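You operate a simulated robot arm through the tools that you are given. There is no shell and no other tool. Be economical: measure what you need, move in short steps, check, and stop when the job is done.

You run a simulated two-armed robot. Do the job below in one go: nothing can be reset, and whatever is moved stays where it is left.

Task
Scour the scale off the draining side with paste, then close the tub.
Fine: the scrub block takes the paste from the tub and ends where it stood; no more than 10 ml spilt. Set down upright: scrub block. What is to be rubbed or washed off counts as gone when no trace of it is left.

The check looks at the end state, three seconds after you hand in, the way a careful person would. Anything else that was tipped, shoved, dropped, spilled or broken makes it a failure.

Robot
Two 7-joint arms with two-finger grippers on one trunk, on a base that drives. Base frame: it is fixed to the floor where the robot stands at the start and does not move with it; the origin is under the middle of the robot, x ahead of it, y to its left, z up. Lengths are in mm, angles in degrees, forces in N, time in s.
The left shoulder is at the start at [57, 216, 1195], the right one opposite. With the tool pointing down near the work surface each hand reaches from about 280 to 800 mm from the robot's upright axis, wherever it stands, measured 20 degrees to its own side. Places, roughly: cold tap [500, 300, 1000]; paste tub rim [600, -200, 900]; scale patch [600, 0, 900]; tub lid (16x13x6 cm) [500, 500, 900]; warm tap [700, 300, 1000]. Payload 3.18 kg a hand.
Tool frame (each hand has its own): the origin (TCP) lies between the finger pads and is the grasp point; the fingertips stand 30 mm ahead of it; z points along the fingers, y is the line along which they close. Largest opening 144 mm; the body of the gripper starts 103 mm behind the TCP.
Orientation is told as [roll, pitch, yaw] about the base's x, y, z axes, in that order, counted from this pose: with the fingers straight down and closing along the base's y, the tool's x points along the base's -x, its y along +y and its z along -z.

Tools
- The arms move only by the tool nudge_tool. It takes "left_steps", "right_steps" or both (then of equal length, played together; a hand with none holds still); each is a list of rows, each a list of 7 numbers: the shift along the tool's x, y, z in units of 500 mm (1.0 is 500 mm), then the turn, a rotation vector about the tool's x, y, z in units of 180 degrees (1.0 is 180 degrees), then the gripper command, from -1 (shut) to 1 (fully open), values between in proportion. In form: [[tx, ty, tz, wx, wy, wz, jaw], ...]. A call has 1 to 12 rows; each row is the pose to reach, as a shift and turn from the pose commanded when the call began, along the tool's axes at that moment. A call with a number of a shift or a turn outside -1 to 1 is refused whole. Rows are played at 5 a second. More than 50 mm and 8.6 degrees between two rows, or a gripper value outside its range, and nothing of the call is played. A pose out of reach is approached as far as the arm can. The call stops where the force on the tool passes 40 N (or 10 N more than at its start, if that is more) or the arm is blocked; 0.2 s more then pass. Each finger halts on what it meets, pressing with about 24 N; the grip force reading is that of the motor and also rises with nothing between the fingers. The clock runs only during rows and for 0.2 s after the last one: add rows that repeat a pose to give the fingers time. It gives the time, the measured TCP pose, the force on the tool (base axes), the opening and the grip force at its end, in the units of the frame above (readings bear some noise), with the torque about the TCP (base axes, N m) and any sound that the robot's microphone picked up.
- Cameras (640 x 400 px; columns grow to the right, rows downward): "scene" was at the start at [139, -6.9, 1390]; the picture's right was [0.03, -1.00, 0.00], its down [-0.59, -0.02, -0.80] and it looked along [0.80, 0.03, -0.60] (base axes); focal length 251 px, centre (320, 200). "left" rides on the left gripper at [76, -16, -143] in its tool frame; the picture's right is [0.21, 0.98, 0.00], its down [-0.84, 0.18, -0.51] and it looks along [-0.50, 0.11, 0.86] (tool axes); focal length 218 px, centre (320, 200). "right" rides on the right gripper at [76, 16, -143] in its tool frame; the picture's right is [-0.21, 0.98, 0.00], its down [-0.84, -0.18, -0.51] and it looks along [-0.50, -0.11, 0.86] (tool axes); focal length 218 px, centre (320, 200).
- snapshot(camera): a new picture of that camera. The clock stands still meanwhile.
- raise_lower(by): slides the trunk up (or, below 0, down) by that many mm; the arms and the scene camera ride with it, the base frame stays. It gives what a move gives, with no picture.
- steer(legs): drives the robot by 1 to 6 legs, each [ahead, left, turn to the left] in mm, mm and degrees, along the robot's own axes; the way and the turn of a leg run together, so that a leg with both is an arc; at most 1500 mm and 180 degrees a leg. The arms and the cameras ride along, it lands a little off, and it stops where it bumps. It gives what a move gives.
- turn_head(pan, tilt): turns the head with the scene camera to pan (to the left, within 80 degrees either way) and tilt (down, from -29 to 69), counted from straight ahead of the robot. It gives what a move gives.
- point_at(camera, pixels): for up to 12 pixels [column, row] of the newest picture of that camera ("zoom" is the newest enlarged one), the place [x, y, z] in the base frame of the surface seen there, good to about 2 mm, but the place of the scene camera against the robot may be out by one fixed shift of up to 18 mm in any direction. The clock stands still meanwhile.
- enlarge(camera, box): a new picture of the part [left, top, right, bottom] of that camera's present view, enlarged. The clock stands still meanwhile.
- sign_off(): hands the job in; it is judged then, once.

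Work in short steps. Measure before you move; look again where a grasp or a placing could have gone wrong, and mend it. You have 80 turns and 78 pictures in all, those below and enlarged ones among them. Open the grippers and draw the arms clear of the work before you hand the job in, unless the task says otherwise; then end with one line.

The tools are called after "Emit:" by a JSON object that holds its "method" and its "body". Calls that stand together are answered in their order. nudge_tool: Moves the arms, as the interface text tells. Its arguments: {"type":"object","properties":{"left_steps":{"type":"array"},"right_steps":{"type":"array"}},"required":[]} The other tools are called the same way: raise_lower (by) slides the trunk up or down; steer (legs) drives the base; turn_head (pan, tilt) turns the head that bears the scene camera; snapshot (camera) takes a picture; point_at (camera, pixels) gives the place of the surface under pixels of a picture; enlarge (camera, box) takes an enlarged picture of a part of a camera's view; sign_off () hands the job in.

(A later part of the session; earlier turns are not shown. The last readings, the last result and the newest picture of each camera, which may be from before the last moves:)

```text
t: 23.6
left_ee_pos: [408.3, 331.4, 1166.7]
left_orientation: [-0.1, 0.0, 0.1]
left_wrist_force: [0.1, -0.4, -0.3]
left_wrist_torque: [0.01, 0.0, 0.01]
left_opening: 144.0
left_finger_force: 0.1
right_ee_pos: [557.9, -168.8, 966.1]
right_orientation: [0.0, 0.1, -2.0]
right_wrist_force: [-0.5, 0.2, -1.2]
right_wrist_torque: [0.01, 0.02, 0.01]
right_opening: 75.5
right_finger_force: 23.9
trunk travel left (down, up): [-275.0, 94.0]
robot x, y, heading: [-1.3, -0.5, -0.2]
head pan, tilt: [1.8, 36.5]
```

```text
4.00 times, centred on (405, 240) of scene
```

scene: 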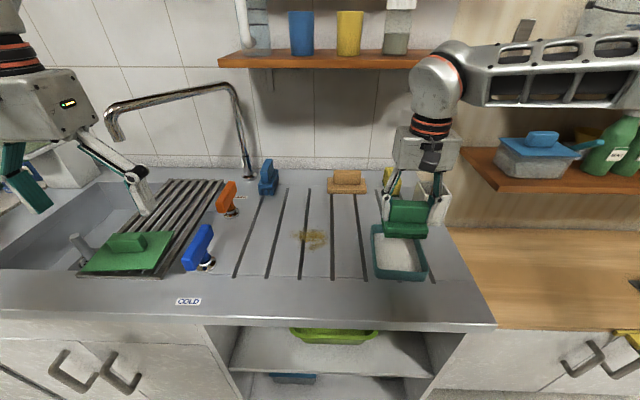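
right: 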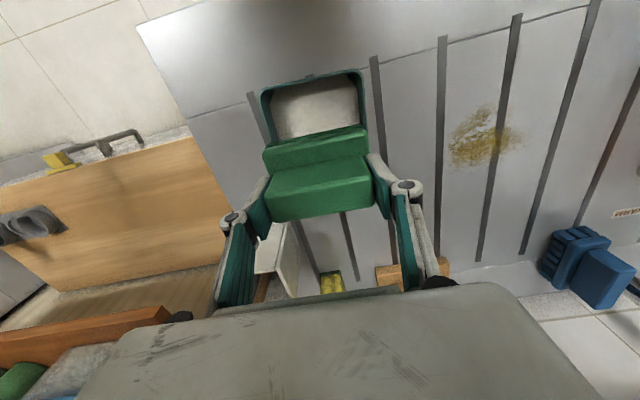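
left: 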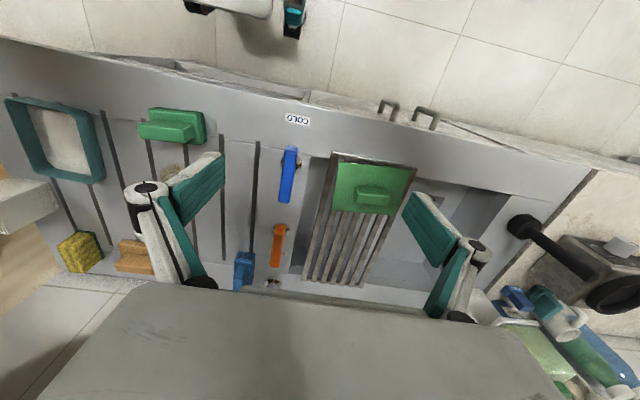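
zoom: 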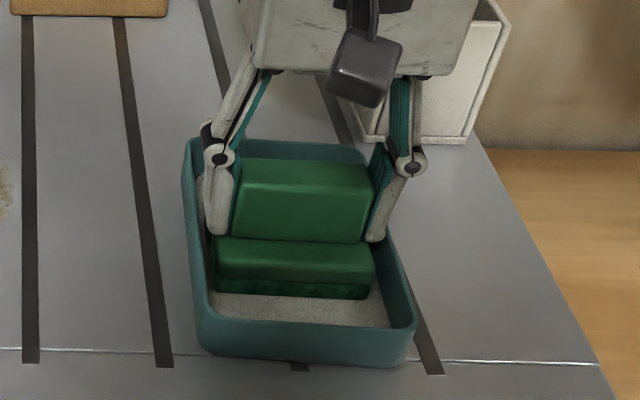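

No contact force yet; I press down a few mm more in 1–2 mm steps and read the force.

Emit:
{"method": "nudge_tool", "body": {"right_steps": [[0, 0, 0.003, 0, 0, 0, -1], [0, 0, 0.006, 0, 0, 0, -1], [0, 0, 0.008, 0, 0, 0, -1], [0, 0, 0.008, 0, 0, 0, -1]]}}

Emit:
{"method": "enlarge", "body": {"camera": "right", "box": [220, 60, 420, 230]}}

```text
t: 24.6
left_ee_pos: [406.6, 330.7, 1166.2]
left_orientation: [-0.1, 0.0, 0.1]
left_wrist_force: [-0.3, 0.2, -0.4]
left_wrist_torque: [0.01, 0.01, 0.0]
left_opening: 144.0
left_finger_force: 0.1
right_ee_pos: [558.4, -168.4, 964.3]
right_orientation: [-0.1, -0.4, -2.0]
right_wrist_force: [1.9, -0.9, 17.0]
right_wrist_torque: [-0.09, -0.02, -0.03]
right_opening: 75.5
right_finger_force: 24.2
trunk travel left (down, up): [-275.0, 94.0]
robot x, y, heading: [-1.4, 2.3, 0.0]
head pan, tilt: [1.8, 36.5]
```

```text
2.35 times, centred on (320, 145) of right
```

zoom: 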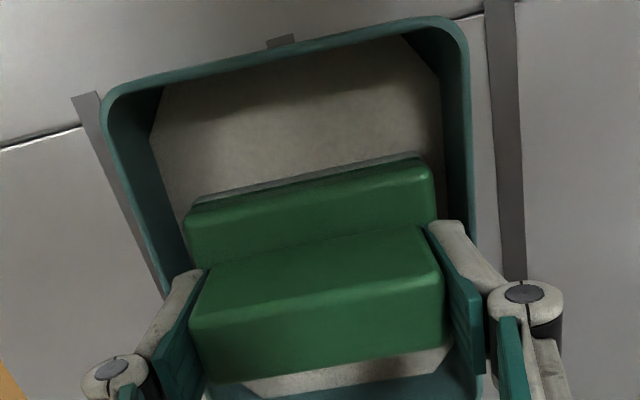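

17 N and the pad's rim now shows white: paste taken. I measure the scale patch in the scene before moving.

Emit:
{"method": "enlarge", "body": {"camera": "scene", "box": [270, 210, 350, 270]}}

Emit:
{"method": "point_at", "body": {"camera": "zoom", "pixels": [[320, 200], [200, 190], [420, 200], [320, 120], [320, 270]]}}

Emit:
{"method": "enlarge", "body": {"camera": "left", "box": [120, 90, 260, 210]}}

```text
6.67 times, centred on (310, 240) of scene
```

zoom: 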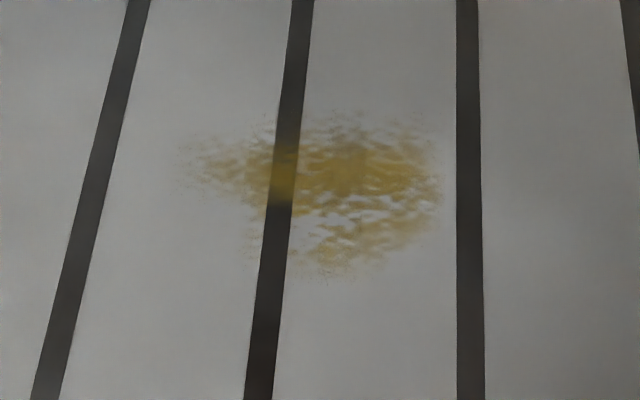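

```text
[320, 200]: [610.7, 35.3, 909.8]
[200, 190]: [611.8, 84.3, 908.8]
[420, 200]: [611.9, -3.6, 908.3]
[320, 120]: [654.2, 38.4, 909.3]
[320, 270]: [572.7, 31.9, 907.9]
```

```text
3.33 times, centred on (190, 150) of left
```

zoom: 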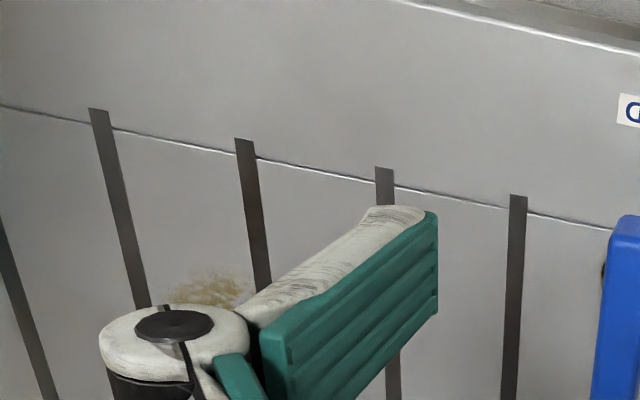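

Patch spans about x 567–662, y -2–107 in base terms. I lift the block out of the tub and carry it over the patch.

Emit:
{"method": "nudge_tool", "body": {"right_steps": [[0, 0, -0.01, 0, 0, 0, -1], [0, 0, -0.04, 0, 0, 0, -1], [0, 0, -0.08, 0, 0, 0, -1], [0, 0, -0.12, 0, 0, 0, -1], [0, 0, -0.15, 0, 0, 0, -1], [-0.012, 0.06, -0.15, 0, 0, 0, -1], [-0.026, 0.13, -0.15, 0, 0, -0.002, -1], [-0.04, 0.2, -0.15, 0, 0, -0.004, -1], [-0.055, 0.28, -0.15, 0, 0, -0.008, -1], [-0.068, 0.35, -0.15, 0, 0, -0.0111, -1], [-0.08, 0.41, -0.15, 0, 0, -0.0111, -1], [-0.0847, 0.4392, -0.15, 0, 0, -0.0111, -1]]}}

Emit:
{"method": "enlarge", "body": {"camera": "scene", "box": [240, 170, 380, 280]}}

Emit:
{"method": "snapshot", "body": {"camera": "right"}}

```text
t: 27.2
left_ee_pos: [408.6, 331.7, 1165.0]
left_orientation: [-0.1, 0.0, 0.1]
left_wrist_force: [-0.3, 0.7, 0.2]
left_wrist_torque: [-0.01, 0.02, 0.01]
left_opening: 143.9
left_finger_force: 0.1
right_ee_pos: [609.8, 49.3, 1034.9]
right_orientation: [-0.1, 0.1, -0.1]
right_wrist_force: [-0.2, 0.3, -0.7]
right_wrist_torque: [-0.01, 0.0, -0.01]
right_opening: 75.3
right_finger_force: 24.0
trunk travel left (down, up): [-275.0, 94.0]
robot x, y, heading: [0.1, -0.3, -0.1]
head pan, tilt: [1.8, 36.5]
```

```text
3.64 times, centred on (310, 225) of scene
```

zoom: 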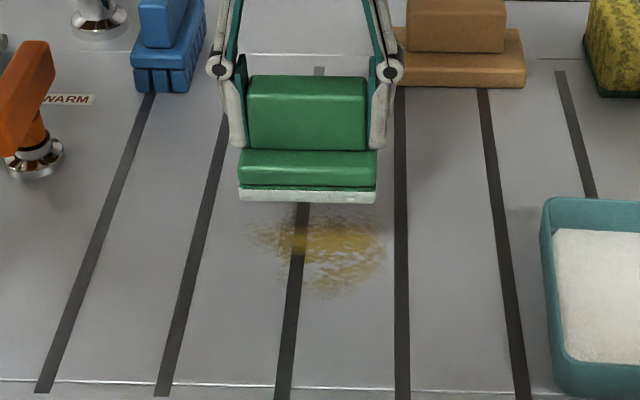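

```text
40 pictures are left
```

right: 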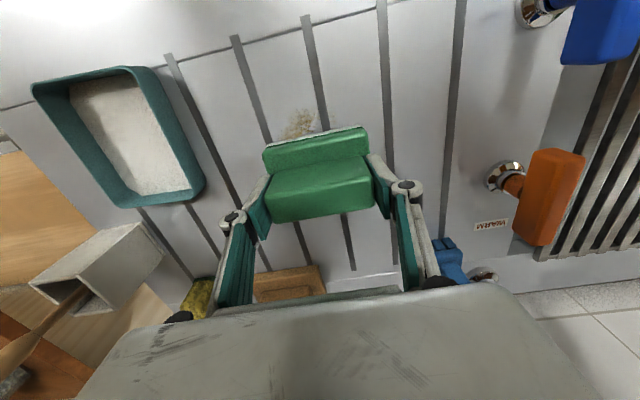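

Pad is coated white with paste. I lower onto the patch until light contact.

Emit:
{"method": "nudge_tool", "body": {"right_steps": [[0, 0, 0.04, 0, 0, 0, -1], [0, 0, 0.09, 0, 0, 0, -1], [0, 0, 0.13, 0, 0, 0, -1], [0, 0, 0.142, 0, 0, 0, -1], [0, 0, 0.146, 0, 0, 0, -1], [0, 0, 0.15, 0, 0, 0, -1], [0, 0, 0.15, 0, 0, 0, -1]]}}

```text
t: 28.8
left_ee_pos: [408.0, 332.2, 1166.0]
left_orientation: [0.0, -0.1, 0.1]
left_wrist_force: [0.5, -0.3, 0.0]
left_wrist_torque: [-0.05, -0.03, -0.04]
left_opening: 143.9
left_finger_force: 0.1
right_ee_pos: [608.2, 48.0, 960.3]
right_orientation: [-0.1, -0.1, 0.0]
right_wrist_force: [-0.2, -0.4, -1.3]
right_wrist_torque: [0.02, -0.03, 0.01]
right_opening: 75.2
right_finger_force: 23.9
trunk travel left (down, up): [-275.0, 94.0]
robot x, y, heading: [-0.3, -1.9, 0.3]
head pan, tilt: [1.8, 36.5]
```

No contact yet; down in 1 mm steps.

Emit:
{"method": "nudge_tool", "body": {"right_steps": [[0, 0, 0.002, 0, 0, 0, -1], [0, 0, 0.004, 0, 0, 0, -1], [0, 0, 0.005, 0, 0, 0, -1], [0, 0, 0.005, 0, 0, 0, -1]]}}

```text
t: 29.8
left_ee_pos: [406.9, 331.8, 1166.4]
left_orientation: [-0.2, 0.0, 0.1]
left_wrist_force: [0.4, -0.1, -0.5]
left_wrist_torque: [0.0, -0.01, -0.01]
left_opening: 144.0
left_finger_force: 0.2
right_ee_pos: [609.0, 48.0, 960.0]
right_orientation: [0.0, -0.2, -0.1]
right_wrist_force: [0.7, -2.0, 9.9]
right_wrist_torque: [0.04, -0.31, -0.06]
right_opening: 75.1
right_finger_force: 23.3
trunk travel left (down, up): [-275.0, 94.0]
robot x, y, heading: [-1.4, -1.4, 0.3]
head pan, tilt: [1.8, 36.5]
```

≈10 N contact. I rub in strokes along y at several x, holding depth.

Emit:
{"method": "nudge_tool", "body": {"right_steps": [[0, 0.022, 0, 0, 0, 0, -1], [0, 0.044, 0, 0, 0, 0, -1], [0, 0.005, 0, 0, 0, 0, -1], [0, -0.034, 0, 0, 0, 0, -1], [0.02, -0.034, 0, 0, 0, 0, -1], [0.02, 0.005, 0, 0, 0, 0, -1], [0.02, 0.044, 0, 0, 0, 0, -1], [0.04, 0.044, 0, 0, 0, 0, -1], [0.04, 0.005, 0, 0, 0, 0, -1], [0.04, -0.034, 0, 0, 0, 0, -1], [0.02, -0.015, 0, 0, 0, 0, -1], [0, 0, 0, 0, 0, 0, -1]]}}

Emit:
{"method": "nudge_tool", "body": {"right_steps": [[-0.02, 0.022, 0, 0, 0, 0, -1], [-0.02, 0.044, 0, 0, 0, 0, -1], [-0.02, 0.005, 0, 0, 0, 0, -1], [-0.02, -0.034, 0, 0, 0, 0, -1], [-0.04, -0.034, 0, 0, 0, 0, -1], [-0.04, 0.005, 0, 0, 0, 0, -1], [-0.04, 0.044, 0, 0, 0, 0, -1], [-0.06, 0.044, 0, 0, 0, 0, -1], [-0.06, 0.005, 0, 0, 0, 0, -1], [-0.06, -0.034, 0, 0, 0, 0, -1], [-0.03, -0.015, 0, 0, 0, 0, -1], [0, 0, 0, 0, 0, 0, -1]]}}

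Emit:
{"method": "enlarge", "body": {"camera": "scene", "box": [240, 170, 380, 280]}}

```text
t: 32.4
left_ee_pos: [406.5, 329.9, 1166.4]
left_orientation: [-0.1, 0.0, 0.2]
left_wrist_force: [0.8, -0.9, -0.6]
left_wrist_torque: [-0.01, 0.02, -0.02]
left_opening: 144.3
left_finger_force: 0.2
right_ee_pos: [608.0, 49.7, 958.3]
right_orientation: [-0.1, 0.0, -0.1]
right_wrist_force: [-3.5, -0.6, 8.1]
right_wrist_torque: [0.02, -0.11, -0.01]
right_opening: 75.1
right_finger_force: 24.6
trunk travel left (down, up): [-275.0, 94.0]
robot x, y, heading: [1.1, 1.6, -0.1]
head pan, tilt: [1.8, 36.5]
```

```text
t: 35.0
left_ee_pos: [407.2, 332.0, 1167.0]
left_orientation: [-0.2, 0.0, 0.0]
left_wrist_force: [-0.3, -0.5, 0.7]
left_wrist_torque: [-0.02, -0.01, 0.02]
left_opening: 143.8
left_finger_force: 0.2
right_ee_pos: [608.7, 48.7, 958.5]
right_orientation: [0.0, -0.1, 0.0]
right_wrist_force: [1.3, -1.8, 7.4]
right_wrist_torque: [-0.2, -0.01, 0.13]
right_opening: 75.4
right_finger_force: 24.1
trunk travel left (down, up): [-275.0, 94.0]
robot x, y, heading: [-2.5, 1.4, -0.1]
head pan, tilt: [1.8, 36.5]
```

```text
3.64 times, centred on (310, 225) of scene
```

zoom: 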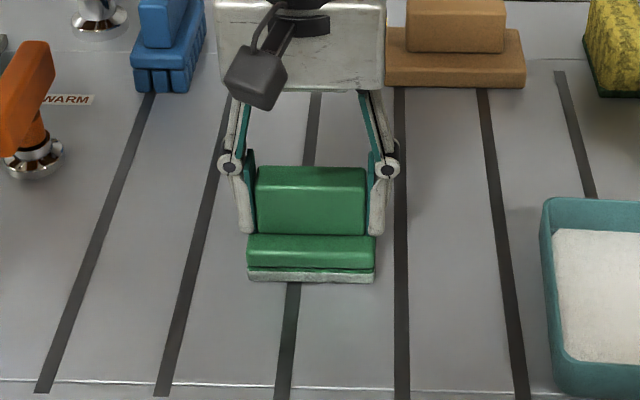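

No trace visible around the block. I lift it and move aside to inspect the whole patch area.

Emit:
{"method": "nudge_tool", "body": {"right_steps": [[0, 0, -0.01, 0, 0, 0, -1], [0, 0, -0.05, 0, 0, 0, -1], [0, 0, -0.1, 0, 0, 0, -1], [0, 0, -0.14, 0, 0, 0, -1], [0.02, 0.05, -0.14, 0, 0, 0, -1], [0.04, 0.12, -0.14, 0, 0, 0, -1], [0.06, 0.2, -0.14, 0, 0, 0, -1], [0.08, 0.26, -0.14, 0, 0, 0, -1], [0.08, 0.26, -0.14, 0, 0, 0, -1]]}}

Emit:
{"method": "enlarge", "body": {"camera": "scene", "box": [260, 200, 360, 280]}}

Emit:
{"method": "snapshot", "body": {"camera": "right"}}

```text
t: 36.6
left_ee_pos: [410.1, 333.1, 1164.2]
left_orientation: [-0.2, 0.2, 0.1]
left_wrist_force: [-0.2, 0.4, -0.5]
left_wrist_torque: [-0.02, 0.06, -0.04]
left_opening: 144.0
left_finger_force: 0.2
right_ee_pos: [645.9, 51.7, 1022.2]
right_orientation: [0.4, 1.3, -10.2]
right_wrist_force: [0.6, 1.0, -1.7]
right_wrist_torque: [-0.06, -0.03, 0.0]
right_opening: 75.3
right_finger_force: 24.3
right hand out of reach, approached as far as the arm can: row 8
trunk travel left (down, up): [-275.0, 94.0]
robot x, y, heading: [1.6, -1.6, -0.2]
head pan, tilt: [1.8, 36.5]
stopped in row 8 (right hand): the arm was blocked; the commanded pose is now the measured one
```

```text
5.00 times, centred on (310, 240) of scene
```

zoom: 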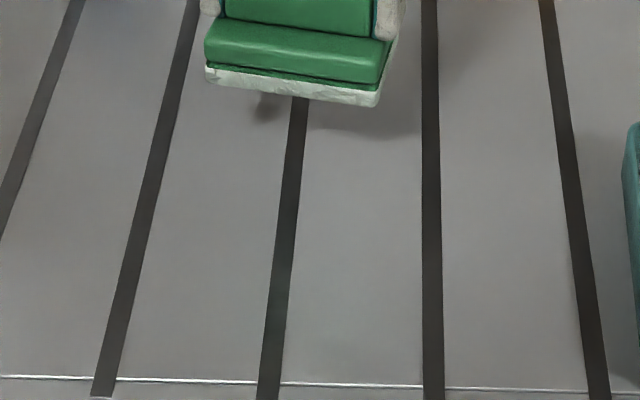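

```text
37 pictures are left
```

right: 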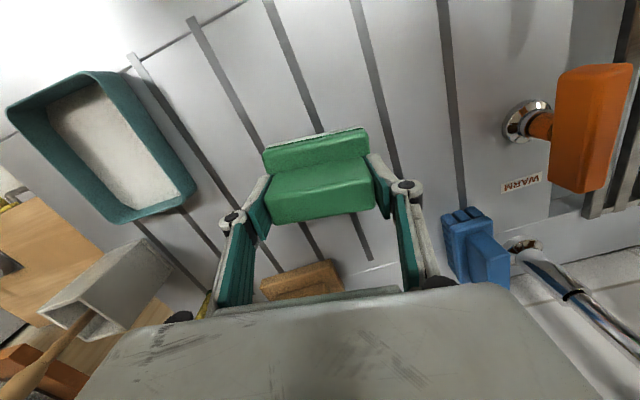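

The patch is clean, but the arm went off course and was blocked. I look at the whole scene before anything else.

Emit:
{"method": "snapshot", "body": {"camera": "scene"}}

```text
36 pictures are left
```

scene: 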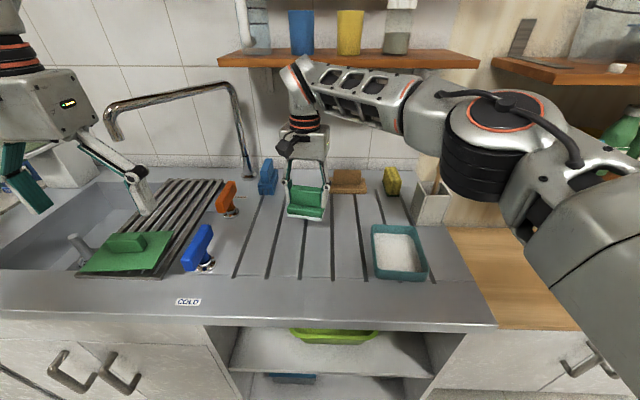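

The forearm came out too far; I draw back gently toward x 560 and straighten the yaw.

Emit:
{"method": "nudge_tool", "body": {"right_steps": [[0.02, -0.01, 0, 0, -0.001, -0.008, -1], [0.045, -0.02, 0, 0, -0.002, -0.016, -1], [0.07, -0.03, 0, 0.001, -0.003, -0.024, -1], [0.095, -0.04, 0, 0.001, -0.004, -0.033, -1], [0.12, -0.05, 0, 0.001, -0.005, -0.042, -1], [0.145, -0.06, 0, 0.002, -0.006, -0.05, -1], [0.162, -0.07, 0, 0.002, -0.007, -0.0567, -1], [0.162, -0.07, 0, 0.002, -0.007, -0.0567, -1]]}}

Emit:
{"method": "snapshot", "body": {"camera": "scene"}}

```text
t: 38.4
left_ee_pos: [408.8, 331.4, 1165.1]
left_orientation: [-0.1, 0.1, -0.1]
left_wrist_force: [-0.7, -0.1, 0.2]
left_wrist_torque: [0.01, 0.01, -0.01]
left_opening: 144.1
left_finger_force: 0.1
right_ee_pos: [557.0, 35.2, 1027.0]
right_orientation: [0.6, -0.3, 0.3]
right_wrist_force: [-0.6, -0.1, -1.6]
right_wrist_torque: [0.02, 0.01, -0.05]
right_opening: 75.7
right_finger_force: 24.4
trunk travel left (down, up): [-275.0, 94.0]
robot x, y, heading: [-0.8, 2.0, -0.2]
head pan, tilt: [1.8, 36.5]
```

```text
35 pictures are left
```

scene: 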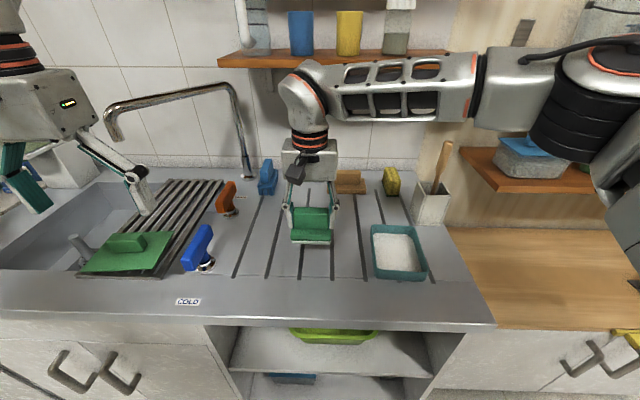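

Arm fine and nothing toppled. I shift the block right and back to (490,-50) so the patch area can be seen fully.

Emit:
{"method": "nudge_tool", "body": {"right_steps": [[0.03, -0.03, 0, 0, 0, 0, -1], [0.06, -0.07, 0, 0, 0, 0, -1], [0.09, -0.11, 0, 0, 0, 0, -1], [0.115, -0.14, 0, 0, 0, 0, -1], [0.134, -0.17, 0, 0, 0, 0, -1], [0.134, -0.17, 0, 0, 0, 0, -1]]}}

Emit:
{"method": "enlarge", "body": {"camera": "scene", "box": [260, 190, 360, 270]}}

Emit:
{"method": "snapshot", "body": {"camera": "right"}}

```text
t: 39.8
left_ee_pos: [409.1, 329.5, 1165.2]
left_orientation: [-0.1, 0.2, 0.0]
left_wrist_force: [0.5, 0.5, 0.3]
left_wrist_torque: [-0.01, -0.02, 0.0]
left_opening: 144.0
left_finger_force: 0.0
right_ee_pos: [489.7, -51.7, 1024.9]
right_orientation: [0.5, -0.2, 0.4]
right_wrist_force: [-0.4, 0.1, -0.9]
right_wrist_torque: [0.02, 0.01, 0.01]
right_opening: 75.3
right_finger_force: 23.9
trunk travel left (down, up): [-275.0, 94.0]
robot x, y, heading: [1.6, -3.0, 0.2]
head pan, tilt: [1.8, 36.5]
```

```text
5.00 times, centred on (310, 230) of scene
```

zoom: 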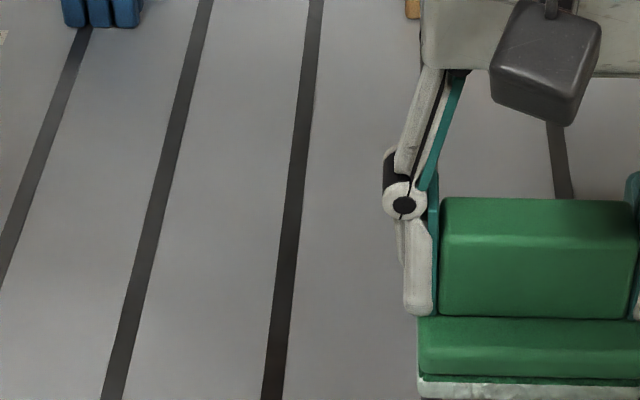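

```text
33 pictures are left
```

right: 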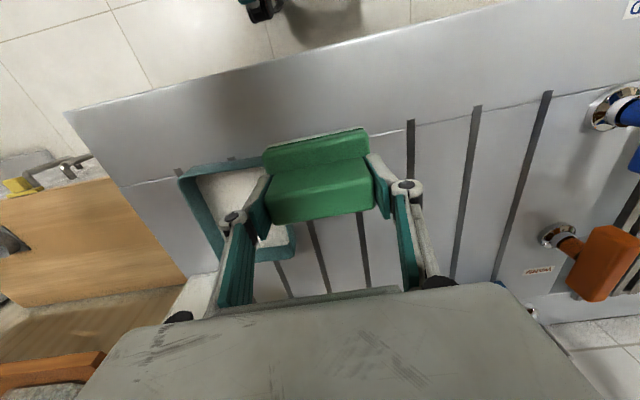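

The patch area is completely clean. I carry the block back to its spot, hovering ~10 mm over the surface at yaw 4°.

Emit:
{"method": "nudge_tool", "body": {"right_steps": [[0.003, 0.04, 0, 0.001, 0, -0.004, -1], [0.006, 0.09, 0, 0.002, 0, -0.008, -1], [0.01, 0.14, 0, 0.0028, 0.001, -0.012, -1], [0.014, 0.19, 0, 0.0028, 0.001, -0.016, -1], [0.018, 0.221, 0, 0.0028, 0.001, -0.02, -1], [0.018, 0.221, 0.04, 0.0028, 0.001, -0.02, -1], [0.018, 0.221, 0.08, 0.0028, 0.001, -0.02, -1], [0.018, 0.221, 0.11, 0.0028, 0.001, -0.02, -1], [0.018, 0.221, 0.11, 0.0028, 0.001, -0.02, -1]]}}

Emit:
{"method": "enlarge", "body": {"camera": "scene", "box": [265, 240, 335, 300]}}

Emit:
{"method": "snapshot", "body": {"camera": "right"}}

Emit:
{"method": "point_at", "body": {"camera": "right", "pixels": [[270, 150], [360, 128], [272, 195], [275, 215], [371, 180], [320, 195], [320, 210]]}}

```text
t: 41.8
left_ee_pos: [409.1, 330.6, 1166.3]
left_orientation: [-0.1, -0.1, 0.0]
left_wrist_force: [0.5, -0.3, 0.2]
left_wrist_torque: [0.0, -0.02, 0.03]
left_opening: 144.1
left_finger_force: 0.1
right_ee_pos: [480.3, 61.5, 970.3]
right_orientation: [0.0, 0.0, 3.9]
right_wrist_force: [0.2, -1.2, -1.1]
right_wrist_torque: [0.03, 0.01, 0.02]
right_opening: 75.0
right_finger_force: 23.6
trunk travel left (down, up): [-275.0, 94.0]
robot x, y, heading: [-1.4, 2.1, -0.0]
head pan, tilt: [1.8, 36.5]
```

```text
6.67 times, centred on (300, 270) of scene
```

zoom: 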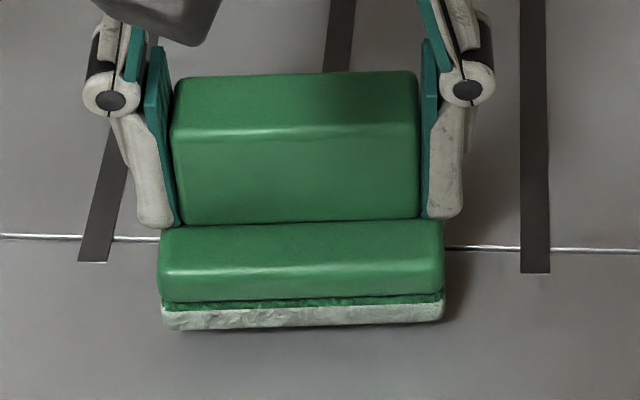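

```text
31 pictures are left
```

right: 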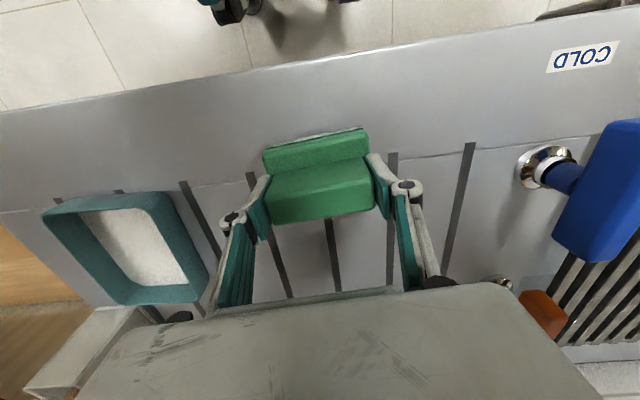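

```text
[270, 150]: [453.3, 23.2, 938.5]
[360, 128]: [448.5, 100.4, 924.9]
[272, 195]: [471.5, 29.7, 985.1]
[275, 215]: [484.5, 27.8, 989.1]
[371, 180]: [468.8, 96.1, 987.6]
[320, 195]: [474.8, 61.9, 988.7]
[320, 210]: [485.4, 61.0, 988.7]
```

Block is aligned within ~1–2 mm. I nudge 1 mm right and lower to contact.

Emit:
{"method": "nudge_tool", "body": {"right_steps": [[0, -0.002, 0.008, 0, 0, 0, -1], [0, -0.003, 0.016, 0, 0, 0, -1], [0, -0.003, 0.02, 0, 0, 0, -1], [0, -0.003, 0.0225, 0, 0, 0, -1], [0, -0.003, 0.0245, 0, 0, 0, -1], [0, -0.003, 0.0245, 0, 0, 0, -1]]}}

```text
t: 43.2
left_ee_pos: [408.6, 330.6, 1164.8]
left_orientation: [-0.1, 0.0, 0.1]
left_wrist_force: [-0.1, 0.2, -0.4]
left_wrist_torque: [-0.01, -0.02, -0.01]
left_opening: 143.8
left_finger_force: 0.0
right_ee_pos: [480.9, 57.5, 960.5]
right_orientation: [0.0, -0.1, 4.0]
right_wrist_force: [-0.8, 0.1, -0.9]
right_wrist_torque: [0.01, 0.0, 0.05]
right_opening: 75.3
right_finger_force: 24.1
trunk travel left (down, up): [-275.0, 94.0]
robot x, y, heading: [-1.4, -4.7, -0.2]
head pan, tilt: [1.8, 36.5]
```

No contact yet; 1 mm steps further.

Emit:
{"method": "nudge_tool", "body": {"right_steps": [[0, 0, 0.002, 0, 0, 0, -1], [0, 0, 0.004, 0, 0, 0, -1], [0, 0, 0.004, 0, 0, 0, -1]]}}

```text
t: 44.0
left_ee_pos: [408.4, 330.4, 1167.0]
left_orientation: [-0.1, 0.0, 0.0]
left_wrist_force: [-0.5, 0.3, 0.6]
left_wrist_torque: [0.02, 0.02, 0.01]
left_opening: 143.8
left_finger_force: 0.0
right_ee_pos: [481.2, 59.0, 958.4]
right_orientation: [0.0, -0.1, 4.0]
right_wrist_force: [0.1, -1.3, 4.3]
right_wrist_torque: [-0.35, 0.07, -0.04]
right_opening: 75.4
right_finger_force: 24.2
trunk travel left (down, up): [-275.0, 94.0]
robot x, y, heading: [2.8, 2.9, -0.1]
head pan, tilt: [1.8, 36.5]
```

Contact (4 N). I release by opening gradually, then look.

Emit:
{"method": "nudge_tool", "body": {"right_steps": [[0, 0, 0, 0, 0, 0, 0.1], [0, 0, 0, 0, 0, 0, 0.2], [0, 0, 0, 0, 0, 0, 0.4], [0, 0, 0, 0, 0, 0, 0.6], [0, 0, 0, 0, 0, 0, 0.8], [0, 0, -0.04, 0, 0, 0, 0.9], [0, 0, -0.08, 0, 0, 0, 0.9], [0, 0, -0.14, 0, 0, 0, 0.9], [0, 0, -0.2, 0, 0, 0, 0.9], [0, 0, -0.2, 0, 0, 0, 0.9]]}}

Emit:
{"method": "enlarge", "body": {"camera": "scene", "box": [265, 240, 335, 300]}}

Emit:
{"method": "snapshot", "body": {"camera": "left"}}

```text
t: 46.2
left_ee_pos: [408.8, 330.6, 1165.4]
left_orientation: [-0.1, 0.2, 0.0]
left_wrist_force: [0.9, 0.0, 0.4]
left_wrist_torque: [-0.02, 0.0, -0.01]
left_opening: 143.9
left_finger_force: 0.1
right_ee_pos: [480.3, 56.9, 1059.0]
right_orientation: [0.0, -0.1, 4.0]
right_wrist_force: [-0.3, -0.7, 0.3]
right_wrist_torque: [-0.02, 0.0, -0.01]
right_opening: 136.8
right_finger_force: 0.0
trunk travel left (down, up): [-275.0, 94.0]
robot x, y, heading: [-2.4, 2.6, -0.1]
head pan, tilt: [1.8, 36.5]
```

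```text
6.67 times, centred on (300, 270) of scene
```

zoom: 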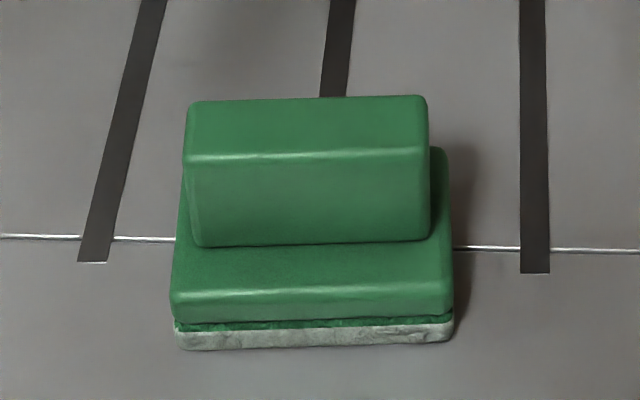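

```text
29 pictures are left
```

left: 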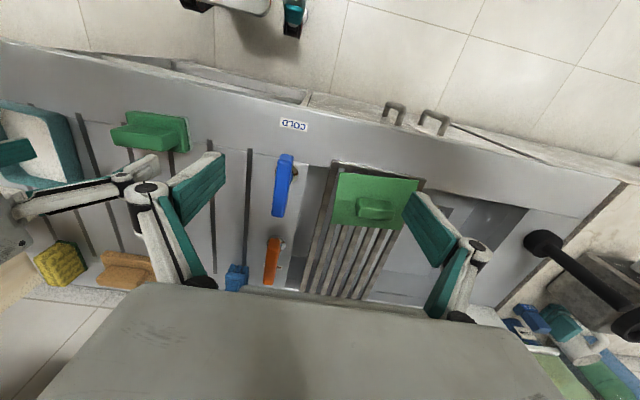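

Block is back upright within ~3 mm of its start. Now the lid: I enlarge it in the left camera and measure its corners and handle.

Emit:
{"method": "enlarge", "body": {"camera": "left", "box": [310, 150, 450, 250]}}

Emit:
{"method": "point_at", "body": {"camera": "zoom", "pixels": [[130, 105], [98, 325], [420, 350], [475, 140], [300, 122], [230, 215], [350, 230], [220, 285], [345, 305], [285, 250], [120, 200], [385, 250]]}}

Emit:
{"method": "enlarge", "body": {"camera": "scene", "box": [70, 220, 190, 290]}}

Emit:
{"method": "point_at", "body": {"camera": "zoom", "pixels": [[55, 290], [475, 295], [560, 65], [195, 75], [200, 150], [390, 150], [230, 90], [350, 85], [290, 120], [300, 170], [120, 190], [500, 200]]}}

```text
4.00 times, centred on (380, 200) of left
```

zoom: 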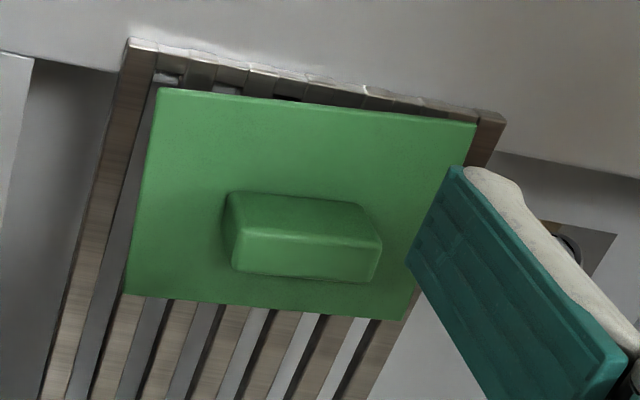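

```text
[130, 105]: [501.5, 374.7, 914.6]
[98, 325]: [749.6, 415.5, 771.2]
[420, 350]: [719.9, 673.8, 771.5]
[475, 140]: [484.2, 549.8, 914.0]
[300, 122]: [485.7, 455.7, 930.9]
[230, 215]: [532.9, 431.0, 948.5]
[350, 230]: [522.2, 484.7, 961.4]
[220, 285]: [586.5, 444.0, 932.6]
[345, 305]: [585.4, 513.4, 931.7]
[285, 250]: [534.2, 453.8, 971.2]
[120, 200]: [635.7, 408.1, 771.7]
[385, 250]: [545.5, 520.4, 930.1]
```

```text
5.33 times, centred on (130, 255) of scene
```

zoom: 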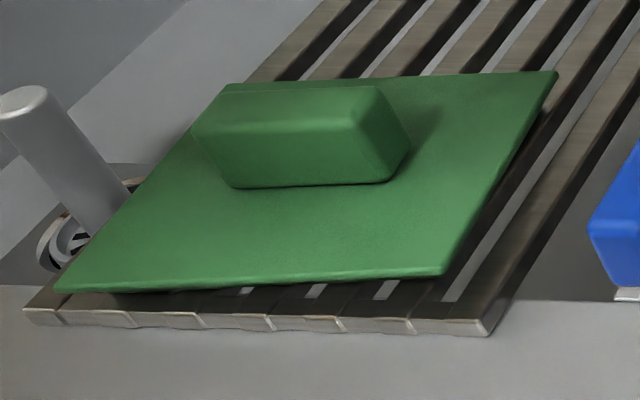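

```text
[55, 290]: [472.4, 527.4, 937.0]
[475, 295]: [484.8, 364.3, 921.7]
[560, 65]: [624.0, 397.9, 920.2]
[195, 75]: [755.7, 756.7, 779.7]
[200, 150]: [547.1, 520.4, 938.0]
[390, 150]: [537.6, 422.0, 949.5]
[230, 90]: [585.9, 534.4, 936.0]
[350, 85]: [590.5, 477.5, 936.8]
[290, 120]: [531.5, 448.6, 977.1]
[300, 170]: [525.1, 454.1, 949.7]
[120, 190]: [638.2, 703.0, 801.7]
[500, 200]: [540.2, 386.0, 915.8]
```

The lid (plate top z≈931, handle top z≈971, centre ≈ (540,460)) has its long side along y, so it must turn 90° to fit the tub. I check the faucet's location before bringing the left hand there, and the arm's present view.

Emit:
{"method": "snapshot", "body": {"camera": "scene"}}

Emit:
{"method": "point_at", "body": {"camera": "scene", "pixels": [[117, 138], [107, 112], [150, 99], [215, 87], [240, 120], [249, 175], [205, 232], [230, 187]]}}

```text
26 pictures are left
```

scene: 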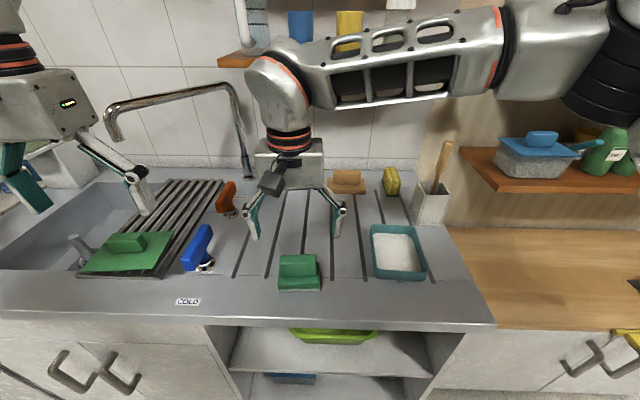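

```text
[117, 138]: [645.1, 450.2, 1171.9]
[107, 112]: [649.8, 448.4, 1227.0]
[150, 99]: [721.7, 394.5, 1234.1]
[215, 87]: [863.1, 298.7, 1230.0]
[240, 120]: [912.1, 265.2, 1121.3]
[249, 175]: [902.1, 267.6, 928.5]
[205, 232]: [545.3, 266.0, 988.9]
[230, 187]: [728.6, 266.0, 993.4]
```

Spout tip is at ≈(645,462,1165+), so I'll keep the left hand at yaw 0 near the lid and turn later. I first test the left arm's +90° yaw in free space at lower height and draw the right arm back.

Emit:
{"method": "nudge_tool", "body": {"left_steps": [[0.005, 0, 0.03, 0, 0, -0.042, 1], [0.01, 0, 0.06, 0, 0, -0.084, 1], [0.01, 0, 0.09, 0, 0, -0.126, 1], [0.01, 0, 0.12, 0, 0, -0.168, 1], [0.01, 0, 0.15, 0, 0, -0.21, 1], [0.01, 0, 0.17, 0, 0, -0.252, 1], [0.01, 0, 0.17, 0, 0, -0.294, 1], [0.01, 0, 0.17, 0, 0, -0.336, 1], [0.01, 0, 0.17, 0, 0, -0.378, 1], [0.01, 0, 0.17, 0, 0, -0.42, 1], [0.01, 0, 0.17, 0, 0, -0.462, 1], [0.01, 0, 0.17, 0, 0, -0.5, 1]], "right_steps": [[0, -0.02, -0.01, 0, 0, 0, 0], [0.01, -0.06, -0.02, 0, 0, 0, 0], [0.03, -0.11, -0.03, 0, 0, 0, 0], [0.05, -0.16, -0.04, 0, 0, 0, 0], [0.07, -0.21, -0.05, 0, 0, 0, 0], [0.09, -0.26, -0.06, 0, 0, 0, 0], [0.11, -0.31, -0.06, 0, 0, 0, 0], [0.13, -0.36, -0.06, 0, 0, 0, 0], [0.145, -0.41, -0.06, 0, 0, 0, 0], [0.155, -0.468, -0.06, 0, 0, 0, 0], [0.155, -0.468, -0.06, 0, 0, 0, 0], [0.155, -0.468, -0.06, 0, 0, 0, 0]]}}

```text
t: 48.8
left_ee_pos: [403.4, 330.0, 1081.4]
left_orientation: [0.1, 0.1, 90.1]
left_wrist_force: [-0.6, 0.3, -0.1]
left_wrist_torque: [0.03, 0.0, 0.0]
left_opening: 144.1
left_finger_force: 0.0
right_ee_pos: [419.6, -182.4, 1086.6]
right_orientation: [0.0, 0.0, 3.9]
right_wrist_force: [-0.5, 0.1, 0.1]
right_wrist_torque: [0.01, -0.02, -0.01]
right_opening: 71.9
right_finger_force: 0.1
trunk travel left (down, up): [-275.0, 94.0]
robot x, y, heading: [0.1, 2.6, -0.0]
head pan, tilt: [1.8, 36.5]
```

Left yaw +90 works here. I'll grip the lid's handle across its thin side at yaw 90 and place it at yaw 0. I move above the lid (TCP ≈ (530,455,1050)) and look.

Emit:
{"method": "nudge_tool", "body": {"left_steps": [[-0.04, -0.04, 0.01, 0, 0, 0, 1], [-0.08, -0.08, 0.02, 0, 0, 0, 1], [-0.12, -0.12, 0.03, 0, 0, 0, 1], [-0.16, -0.16, 0.04, 0, 0, 0, 1], [-0.2, -0.2, 0.05, 0, 0, 0, 1], [-0.25, -0.252, 0.06, 0, 0, 0, 1], [-0.25, -0.252, 0.06, 0, 0, 0, 1]]}}

Emit:
{"method": "snapshot", "body": {"camera": "left"}}

Emit:
{"method": "snapshot", "body": {"camera": "scene"}}

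```text
t: 50.4
left_ee_pos: [528.5, 453.6, 1050.1]
left_orientation: [0.0, 0.2, 90.0]
left_wrist_force: [0.4, 0.1, 0.5]
left_wrist_torque: [0.05, 0.02, 0.01]
left_opening: 144.0
left_finger_force: 0.0
right_ee_pos: [418.8, -179.3, 1086.3]
right_orientation: [0.0, -0.2, 4.0]
right_wrist_force: [-0.1, -0.1, 0.6]
right_wrist_torque: [-0.02, 0.01, 0.01]
right_opening: 72.0
right_finger_force: 0.0
trunk travel left (down, up): [-275.0, 94.0]
robot x, y, heading: [1.4, -3.7, -0.2]
head pan, tilt: [1.8, 36.5]
```

```text
25 pictures are left
```

left: 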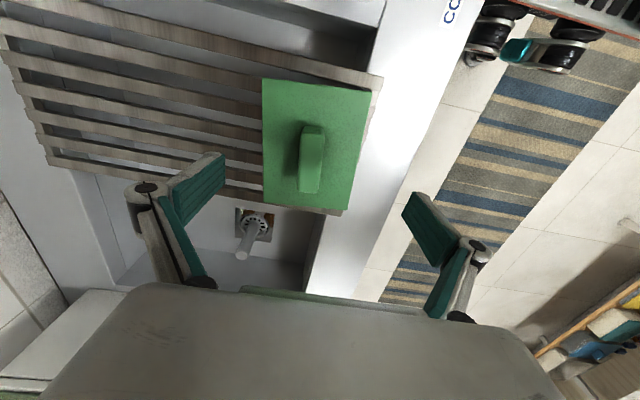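

```text
24 pictures are left
```

scene: 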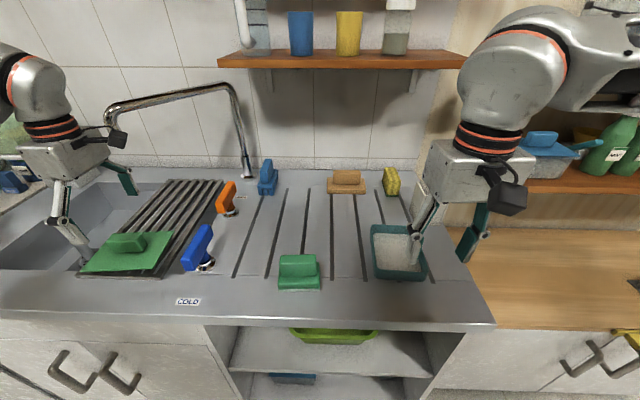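

The left camera shows the handle at (311,158). I measure the handle and plate corners.

Emit:
{"method": "enlarge", "body": {"camera": "left", "box": [250, 70, 390, 220]}}

Emit:
{"method": "point_at", "body": {"camera": "left", "pixels": [[304, 130], [321, 131], [300, 188], [317, 190], [311, 145], [309, 175], [265, 82], [369, 93], [343, 208], [265, 203], [311, 127], [308, 193]]}}

```text
2.67 times, centred on (320, 145) of left
```

zoom: 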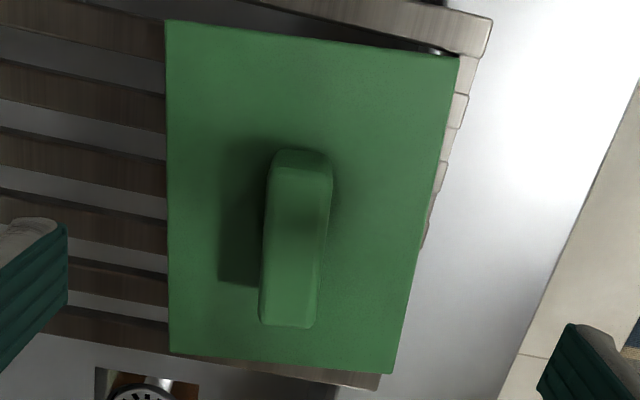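

```text
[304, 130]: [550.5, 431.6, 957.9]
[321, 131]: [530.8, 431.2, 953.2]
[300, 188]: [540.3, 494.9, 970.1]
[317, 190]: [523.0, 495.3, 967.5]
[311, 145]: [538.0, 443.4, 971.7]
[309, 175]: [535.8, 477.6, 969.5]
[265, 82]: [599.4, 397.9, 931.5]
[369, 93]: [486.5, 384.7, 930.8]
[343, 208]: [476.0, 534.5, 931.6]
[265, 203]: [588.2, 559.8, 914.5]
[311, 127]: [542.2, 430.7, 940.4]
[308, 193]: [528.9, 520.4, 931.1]
```

Handle: centre ≈ (536,464), yaw ≈ +6°, ~20 mm thick, top z 970. I descend with yaw 96 and stay open.

Emit:
{"method": "nudge_tool", "body": {"left_steps": [[-0.01, -0.006, 0.03, 0, 0, -0.015, 1], [-0.02, -0.013, 0.07, 0, 0, -0.0333, 1], [-0.02, -0.013, 0.11, 0, 0, -0.0333, 0.8], [-0.02, -0.013, 0.14, 0, 0, -0.0333, 0.5], [-0.02, -0.013, 0.16, 0, 0, -0.0333, 0.2], [-0.02, -0.013, 0.168, 0, 0, -0.0333, 0], [-0.02, -0.013, 0.168, 0, 0, -0.0333, -0.2], [-0.02, -0.013, 0.168, 0, 0, -0.0333, -0.2]]}}

Emit:
{"method": "snapshot", "body": {"camera": "left"}}

Emit:
{"method": "enlarge", "body": {"camera": "scene", "box": [20, 100, 220, 290]}}

```text
t: 52.2
left_ee_pos: [536.0, 465.3, 966.9]
left_orientation: [0.1, 0.1, 96.0]
left_wrist_force: [-1.1, -0.4, 1.0]
left_wrist_torque: [0.01, 0.01, -0.04]
left_opening: 57.5
left_finger_force: 0.0
right_ee_pos: [418.2, -180.3, 1087.4]
right_orientation: [0.0, -0.2, 4.0]
right_wrist_force: [-0.4, 0.3, -0.5]
right_wrist_torque: [-0.02, -0.02, 0.03]
right_opening: 71.8
right_finger_force: 0.0
trunk travel left (down, up): [-275.0, 94.0]
robot x, y, heading: [-3.2, -3.9, -0.2]
head pan, tilt: [1.8, 36.5]
```

```text
22 pictures are left
```

left: 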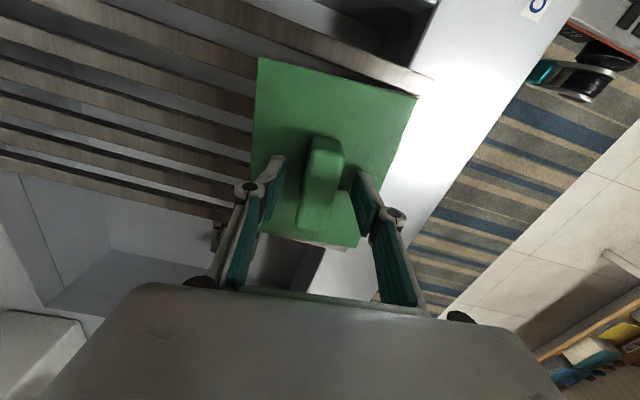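

```text
2.11 times, centred on (120, 195) of scene
```

zoom: 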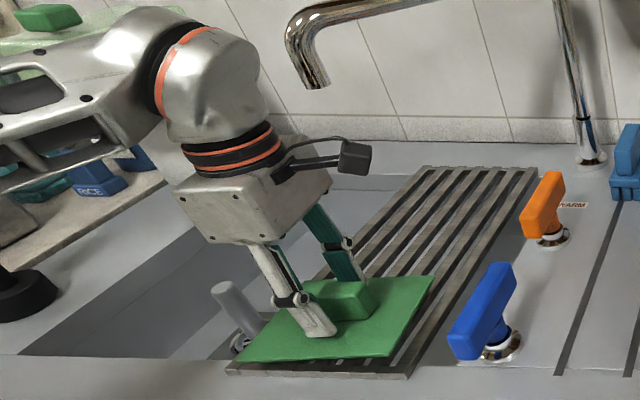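

Fingers straddle the handle cleanly. I close firmly and lift slowly 20 mm.

Emit:
{"method": "nudge_tool", "body": {"left_steps": [[0, 0, 0, 0, 0, 0, -0.5], [0, 0, 0, 0, 0, 0, -1], [0, 0, 0, 0, 0, 0, -1], [0, 0, 0, 0, 0, 0, -1], [0, 0, -0.004, 0, 0, 0, -1], [0, 0, -0.01, 0, 0, 0, -1], [0, 0, -0.02, 0, 0, 0, -1], [0, 0, -0.03, 0, 0, 0, -1], [0, 0, -0.04, 0, 0, 0, -1], [0, 0, -0.05, 0, 0, 0, -1]]}}

Emit:
{"method": "enlarge", "body": {"camera": "scene", "box": [20, 100, 220, 290]}}

```text
t: 54.4
left_ee_pos: [535.5, 465.2, 991.7]
left_orientation: [-0.1, 0.1, 96.0]
left_wrist_force: [-0.2, -1.1, -1.0]
left_wrist_torque: [0.0, 0.02, -0.03]
left_opening: 25.0
left_finger_force: 23.8
right_ee_pos: [419.7, -180.1, 1088.1]
right_orientation: [-0.1, 0.0, 4.0]
right_wrist_force: [0.0, 0.0, 0.3]
right_wrist_torque: [-0.03, 0.01, -0.01]
right_opening: 72.1
right_finger_force: 0.0
trunk travel left (down, up): [-275.0, 94.0]
robot x, y, heading: [3.7, 1.7, -0.1]
head pan, tilt: [1.8, 36.5]
```

```text
2.11 times, centred on (120, 195) of scene
```

zoom: 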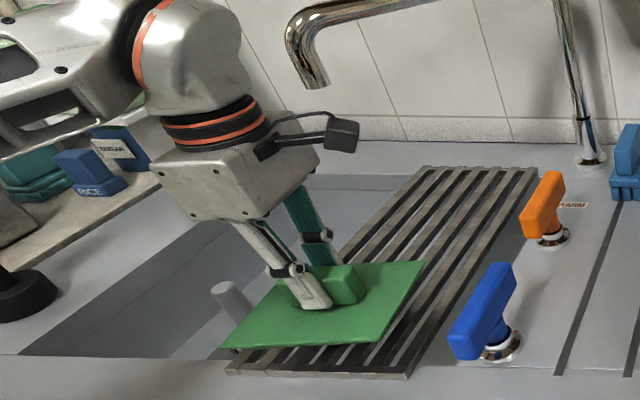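

Lid held. I draw it back from the sink and up to z≈1085 (clearing the blue lever), while pulling the right arm in.

Emit:
{"method": "nudge_tool", "body": {"left_steps": [[0.004, 0.04, -0.003, 0, 0, 0, -1], [0.01, 0.09, -0.006, 0, 0, 0, -1], [0.015, 0.14, -0.01, 0, 0, 0, -1], [0.02, 0.19, -0.013, 0, 0, 0, -1], [0.025, 0.237, -0.016, 0, 0, 0, -1], [0.05, 0.24, -0.06, 0, 0, 0, -1], [0.07, 0.245, -0.11, 0, 0, 0, -1], [0.1, 0.25, -0.15, 0, 0, 0, -1], [0.14, 0.25, -0.186, 0, 0, 0, -1], [0.19, 0.255, -0.186, 0, 0, 0, -1], [0.244, 0.26, -0.186, 0, 0, 0, -1], [0.244, 0.26, -0.186, 0, 0, 0, -1]], "right_steps": [[0.02, 0.01, -0.01, 0, 0, 0, 0], [0.04, 0.02, -0.02, 0, 0, 0, 0], [0.06, 0.03, -0.04, 0, 0, 0, 0], [0.08, 0.04, -0.06, 0, 0, 0, 0], [0.1, 0.05, -0.07, 0, 0, 0, 0], [0.12, 0.05, -0.08, 0, 0, 0, 0], [0.14, 0.06, -0.1, 0, 0, 0, 0], [0.16, 0.07, -0.12, 0, 0, 0, 0], [0.175, 0.072, -0.126, 0, 0, 0, 0], [0.175, 0.072, -0.126, 0, 0, 0, 0], [0.175, 0.072, -0.126, 0, 0, 0, 0], [0.175, 0.072, -0.126, 0, 0, 0, 0]]}}

Emit:
{"method": "snapshot", "body": {"camera": "scene"}}

```text
t: 57.0
left_ee_pos: [418.8, 332.2, 1084.6]
left_orientation: [0.1, 0.1, 96.1]
left_wrist_force: [-0.5, 0.3, -0.4]
left_wrist_torque: [-0.02, -0.04, -0.02]
left_opening: 25.0
left_finger_force: 24.4
right_ee_pos: [329.2, -151.4, 1150.8]
right_orientation: [0.1, -0.2, 4.0]
right_wrist_force: [-0.2, -1.0, 0.5]
right_wrist_torque: [-0.02, 0.0, 0.0]
right_opening: 71.9
right_finger_force: 0.0
trunk travel left (down, up): [-275.0, 94.0]
robot x, y, heading: [-1.4, -4.4, -0.2]
head pan, tilt: [1.8, 36.5]
```

```text
19 pictures are left
```

scene: 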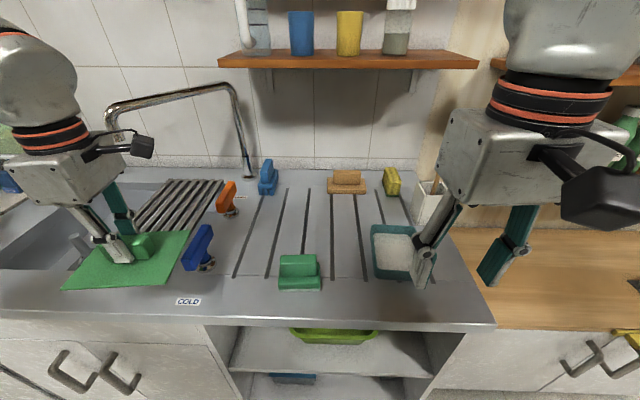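

Lid held level at z≈1085. I turn it to yaw -2 in place.

Emit:
{"method": "nudge_tool", "body": {"left_steps": [[0, 0, 0, 0, 0, 0.0453, -1], [0, 0, 0, 0, 0, 0.0907, -1], [0, 0, 0, 0, 0, 0.136, -1], [0, 0, 0, 0, 0, 0.1815, -1], [0, 0, 0, 0, 0, 0.2268, -1], [0, 0, 0, 0, 0, 0.2722, -1], [0, 0, 0, 0, 0, 0.3176, -1], [0, 0, 0, 0, 0, 0.363, -1], [0, 0, 0, 0, 0, 0.4083, -1], [0, 0, 0, 0, 0, 0.4537, -1], [0, 0, 0, 0, 0, 0.499, -1], [0, 0, 0, 0, 0, 0.5444, -1]]}}

Emit:
{"method": "steer", "body": {"legs": [[0, -300, 0]]}}

Emit:
{"method": "snapshot", "body": {"camera": "scene"}}

Emit:
{"method": "snapshot", "body": {"camera": "left"}}

```text
t: 59.6
left_ee_pos: [419.2, 331.1, 1084.9]
left_orientation: [-0.1, 0.2, -2.2]
left_wrist_force: [0.3, 0.1, 0.1]
left_wrist_torque: [0.01, 0.02, 0.0]
left_opening: 25.0
left_finger_force: 23.6
right_ee_pos: [330.7, -151.3, 1150.7]
right_orientation: [0.0, -0.1, 4.0]
right_wrist_force: [0.0, -0.3, 1.1]
right_wrist_torque: [-0.01, -0.01, 0.01]
right_opening: 71.9
right_finger_force: 0.0
trunk travel left (down, up): [-275.0, 94.0]
robot x, y, heading: [2.9, -3.4, 0.2]
head pan, tilt: [1.8, 36.5]
```

```text
t: 62.9
left_ee_pos: [419.8, 26.1, 1086.4]
left_orientation: [-0.2, 0.0, -2.0]
left_wrist_force: [0.8, -0.1, -0.6]
left_wrist_torque: [-0.04, 0.0, -0.01]
left_opening: 25.3
left_finger_force: 23.8
right_ee_pos: [329.7, -455.1, 1150.9]
right_orientation: [0.0, 0.0, 3.8]
right_wrist_force: [0.1, 0.1, 0.5]
right_wrist_torque: [0.02, -0.03, 0.0]
right_opening: 72.2
right_finger_force: 0.0
trunk travel left (down, up): [-275.0, 94.0]
robot x, y, heading: [-5.5, -302.6, -0.0]
head pan, tilt: [1.8, 36.5]
```

```text
18 pictures are left
```

scene: 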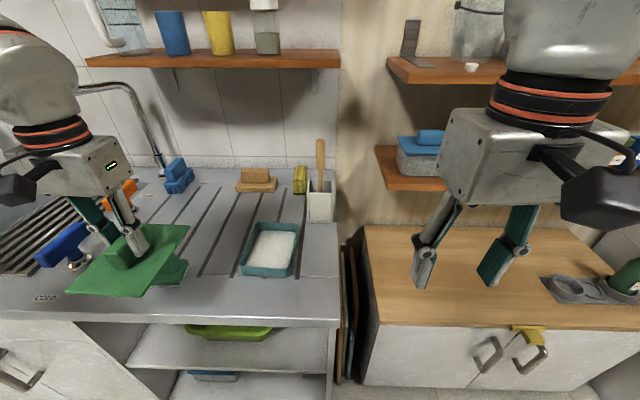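

```text
17 pictures are left
```

left: 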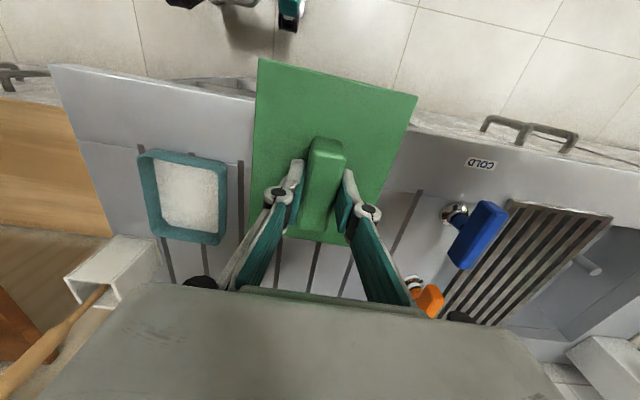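

The left camera sees both the lid and the tub. I measure both in one picture for a relative alignment.

Emit:
{"method": "enlarge", "body": {"camera": "left", "box": [120, 130, 250, 260]}}

Emit:
{"method": "point_at", "body": {"camera": "zoom", "pixels": [[195, 88], [270, 75], [450, 105], [200, 200], [230, 325], [455, 230], [340, 345], [440, 345], [335, 90], [210, 270], [452, 300], [330, 200]]}}

Emit:
{"method": "point_at", "body": {"camera": "left", "pixels": [[260, 61], [413, 97], [257, 120], [254, 180], [335, 79], [400, 130], [375, 190], [320, 150], [335, 150], [310, 220]]}}

```text
3.08 times, centred on (185, 195) of left
```

zoom: 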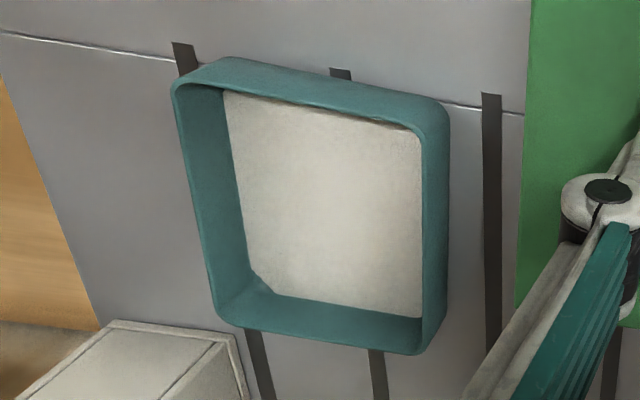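

```text
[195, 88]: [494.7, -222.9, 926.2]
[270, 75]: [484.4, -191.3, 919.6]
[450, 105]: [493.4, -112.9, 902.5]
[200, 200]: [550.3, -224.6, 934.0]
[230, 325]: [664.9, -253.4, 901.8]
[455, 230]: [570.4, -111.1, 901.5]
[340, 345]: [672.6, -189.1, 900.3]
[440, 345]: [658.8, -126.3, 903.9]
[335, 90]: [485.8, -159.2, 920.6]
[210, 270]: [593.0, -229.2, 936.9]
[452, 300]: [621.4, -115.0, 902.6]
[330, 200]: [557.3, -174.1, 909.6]
```

```text
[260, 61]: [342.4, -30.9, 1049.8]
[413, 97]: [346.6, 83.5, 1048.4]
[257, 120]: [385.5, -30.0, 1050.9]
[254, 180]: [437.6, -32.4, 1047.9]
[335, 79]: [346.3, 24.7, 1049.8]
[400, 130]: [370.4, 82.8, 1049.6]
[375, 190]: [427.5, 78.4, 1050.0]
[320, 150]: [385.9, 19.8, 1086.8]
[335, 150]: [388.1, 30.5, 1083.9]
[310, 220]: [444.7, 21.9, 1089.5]
```

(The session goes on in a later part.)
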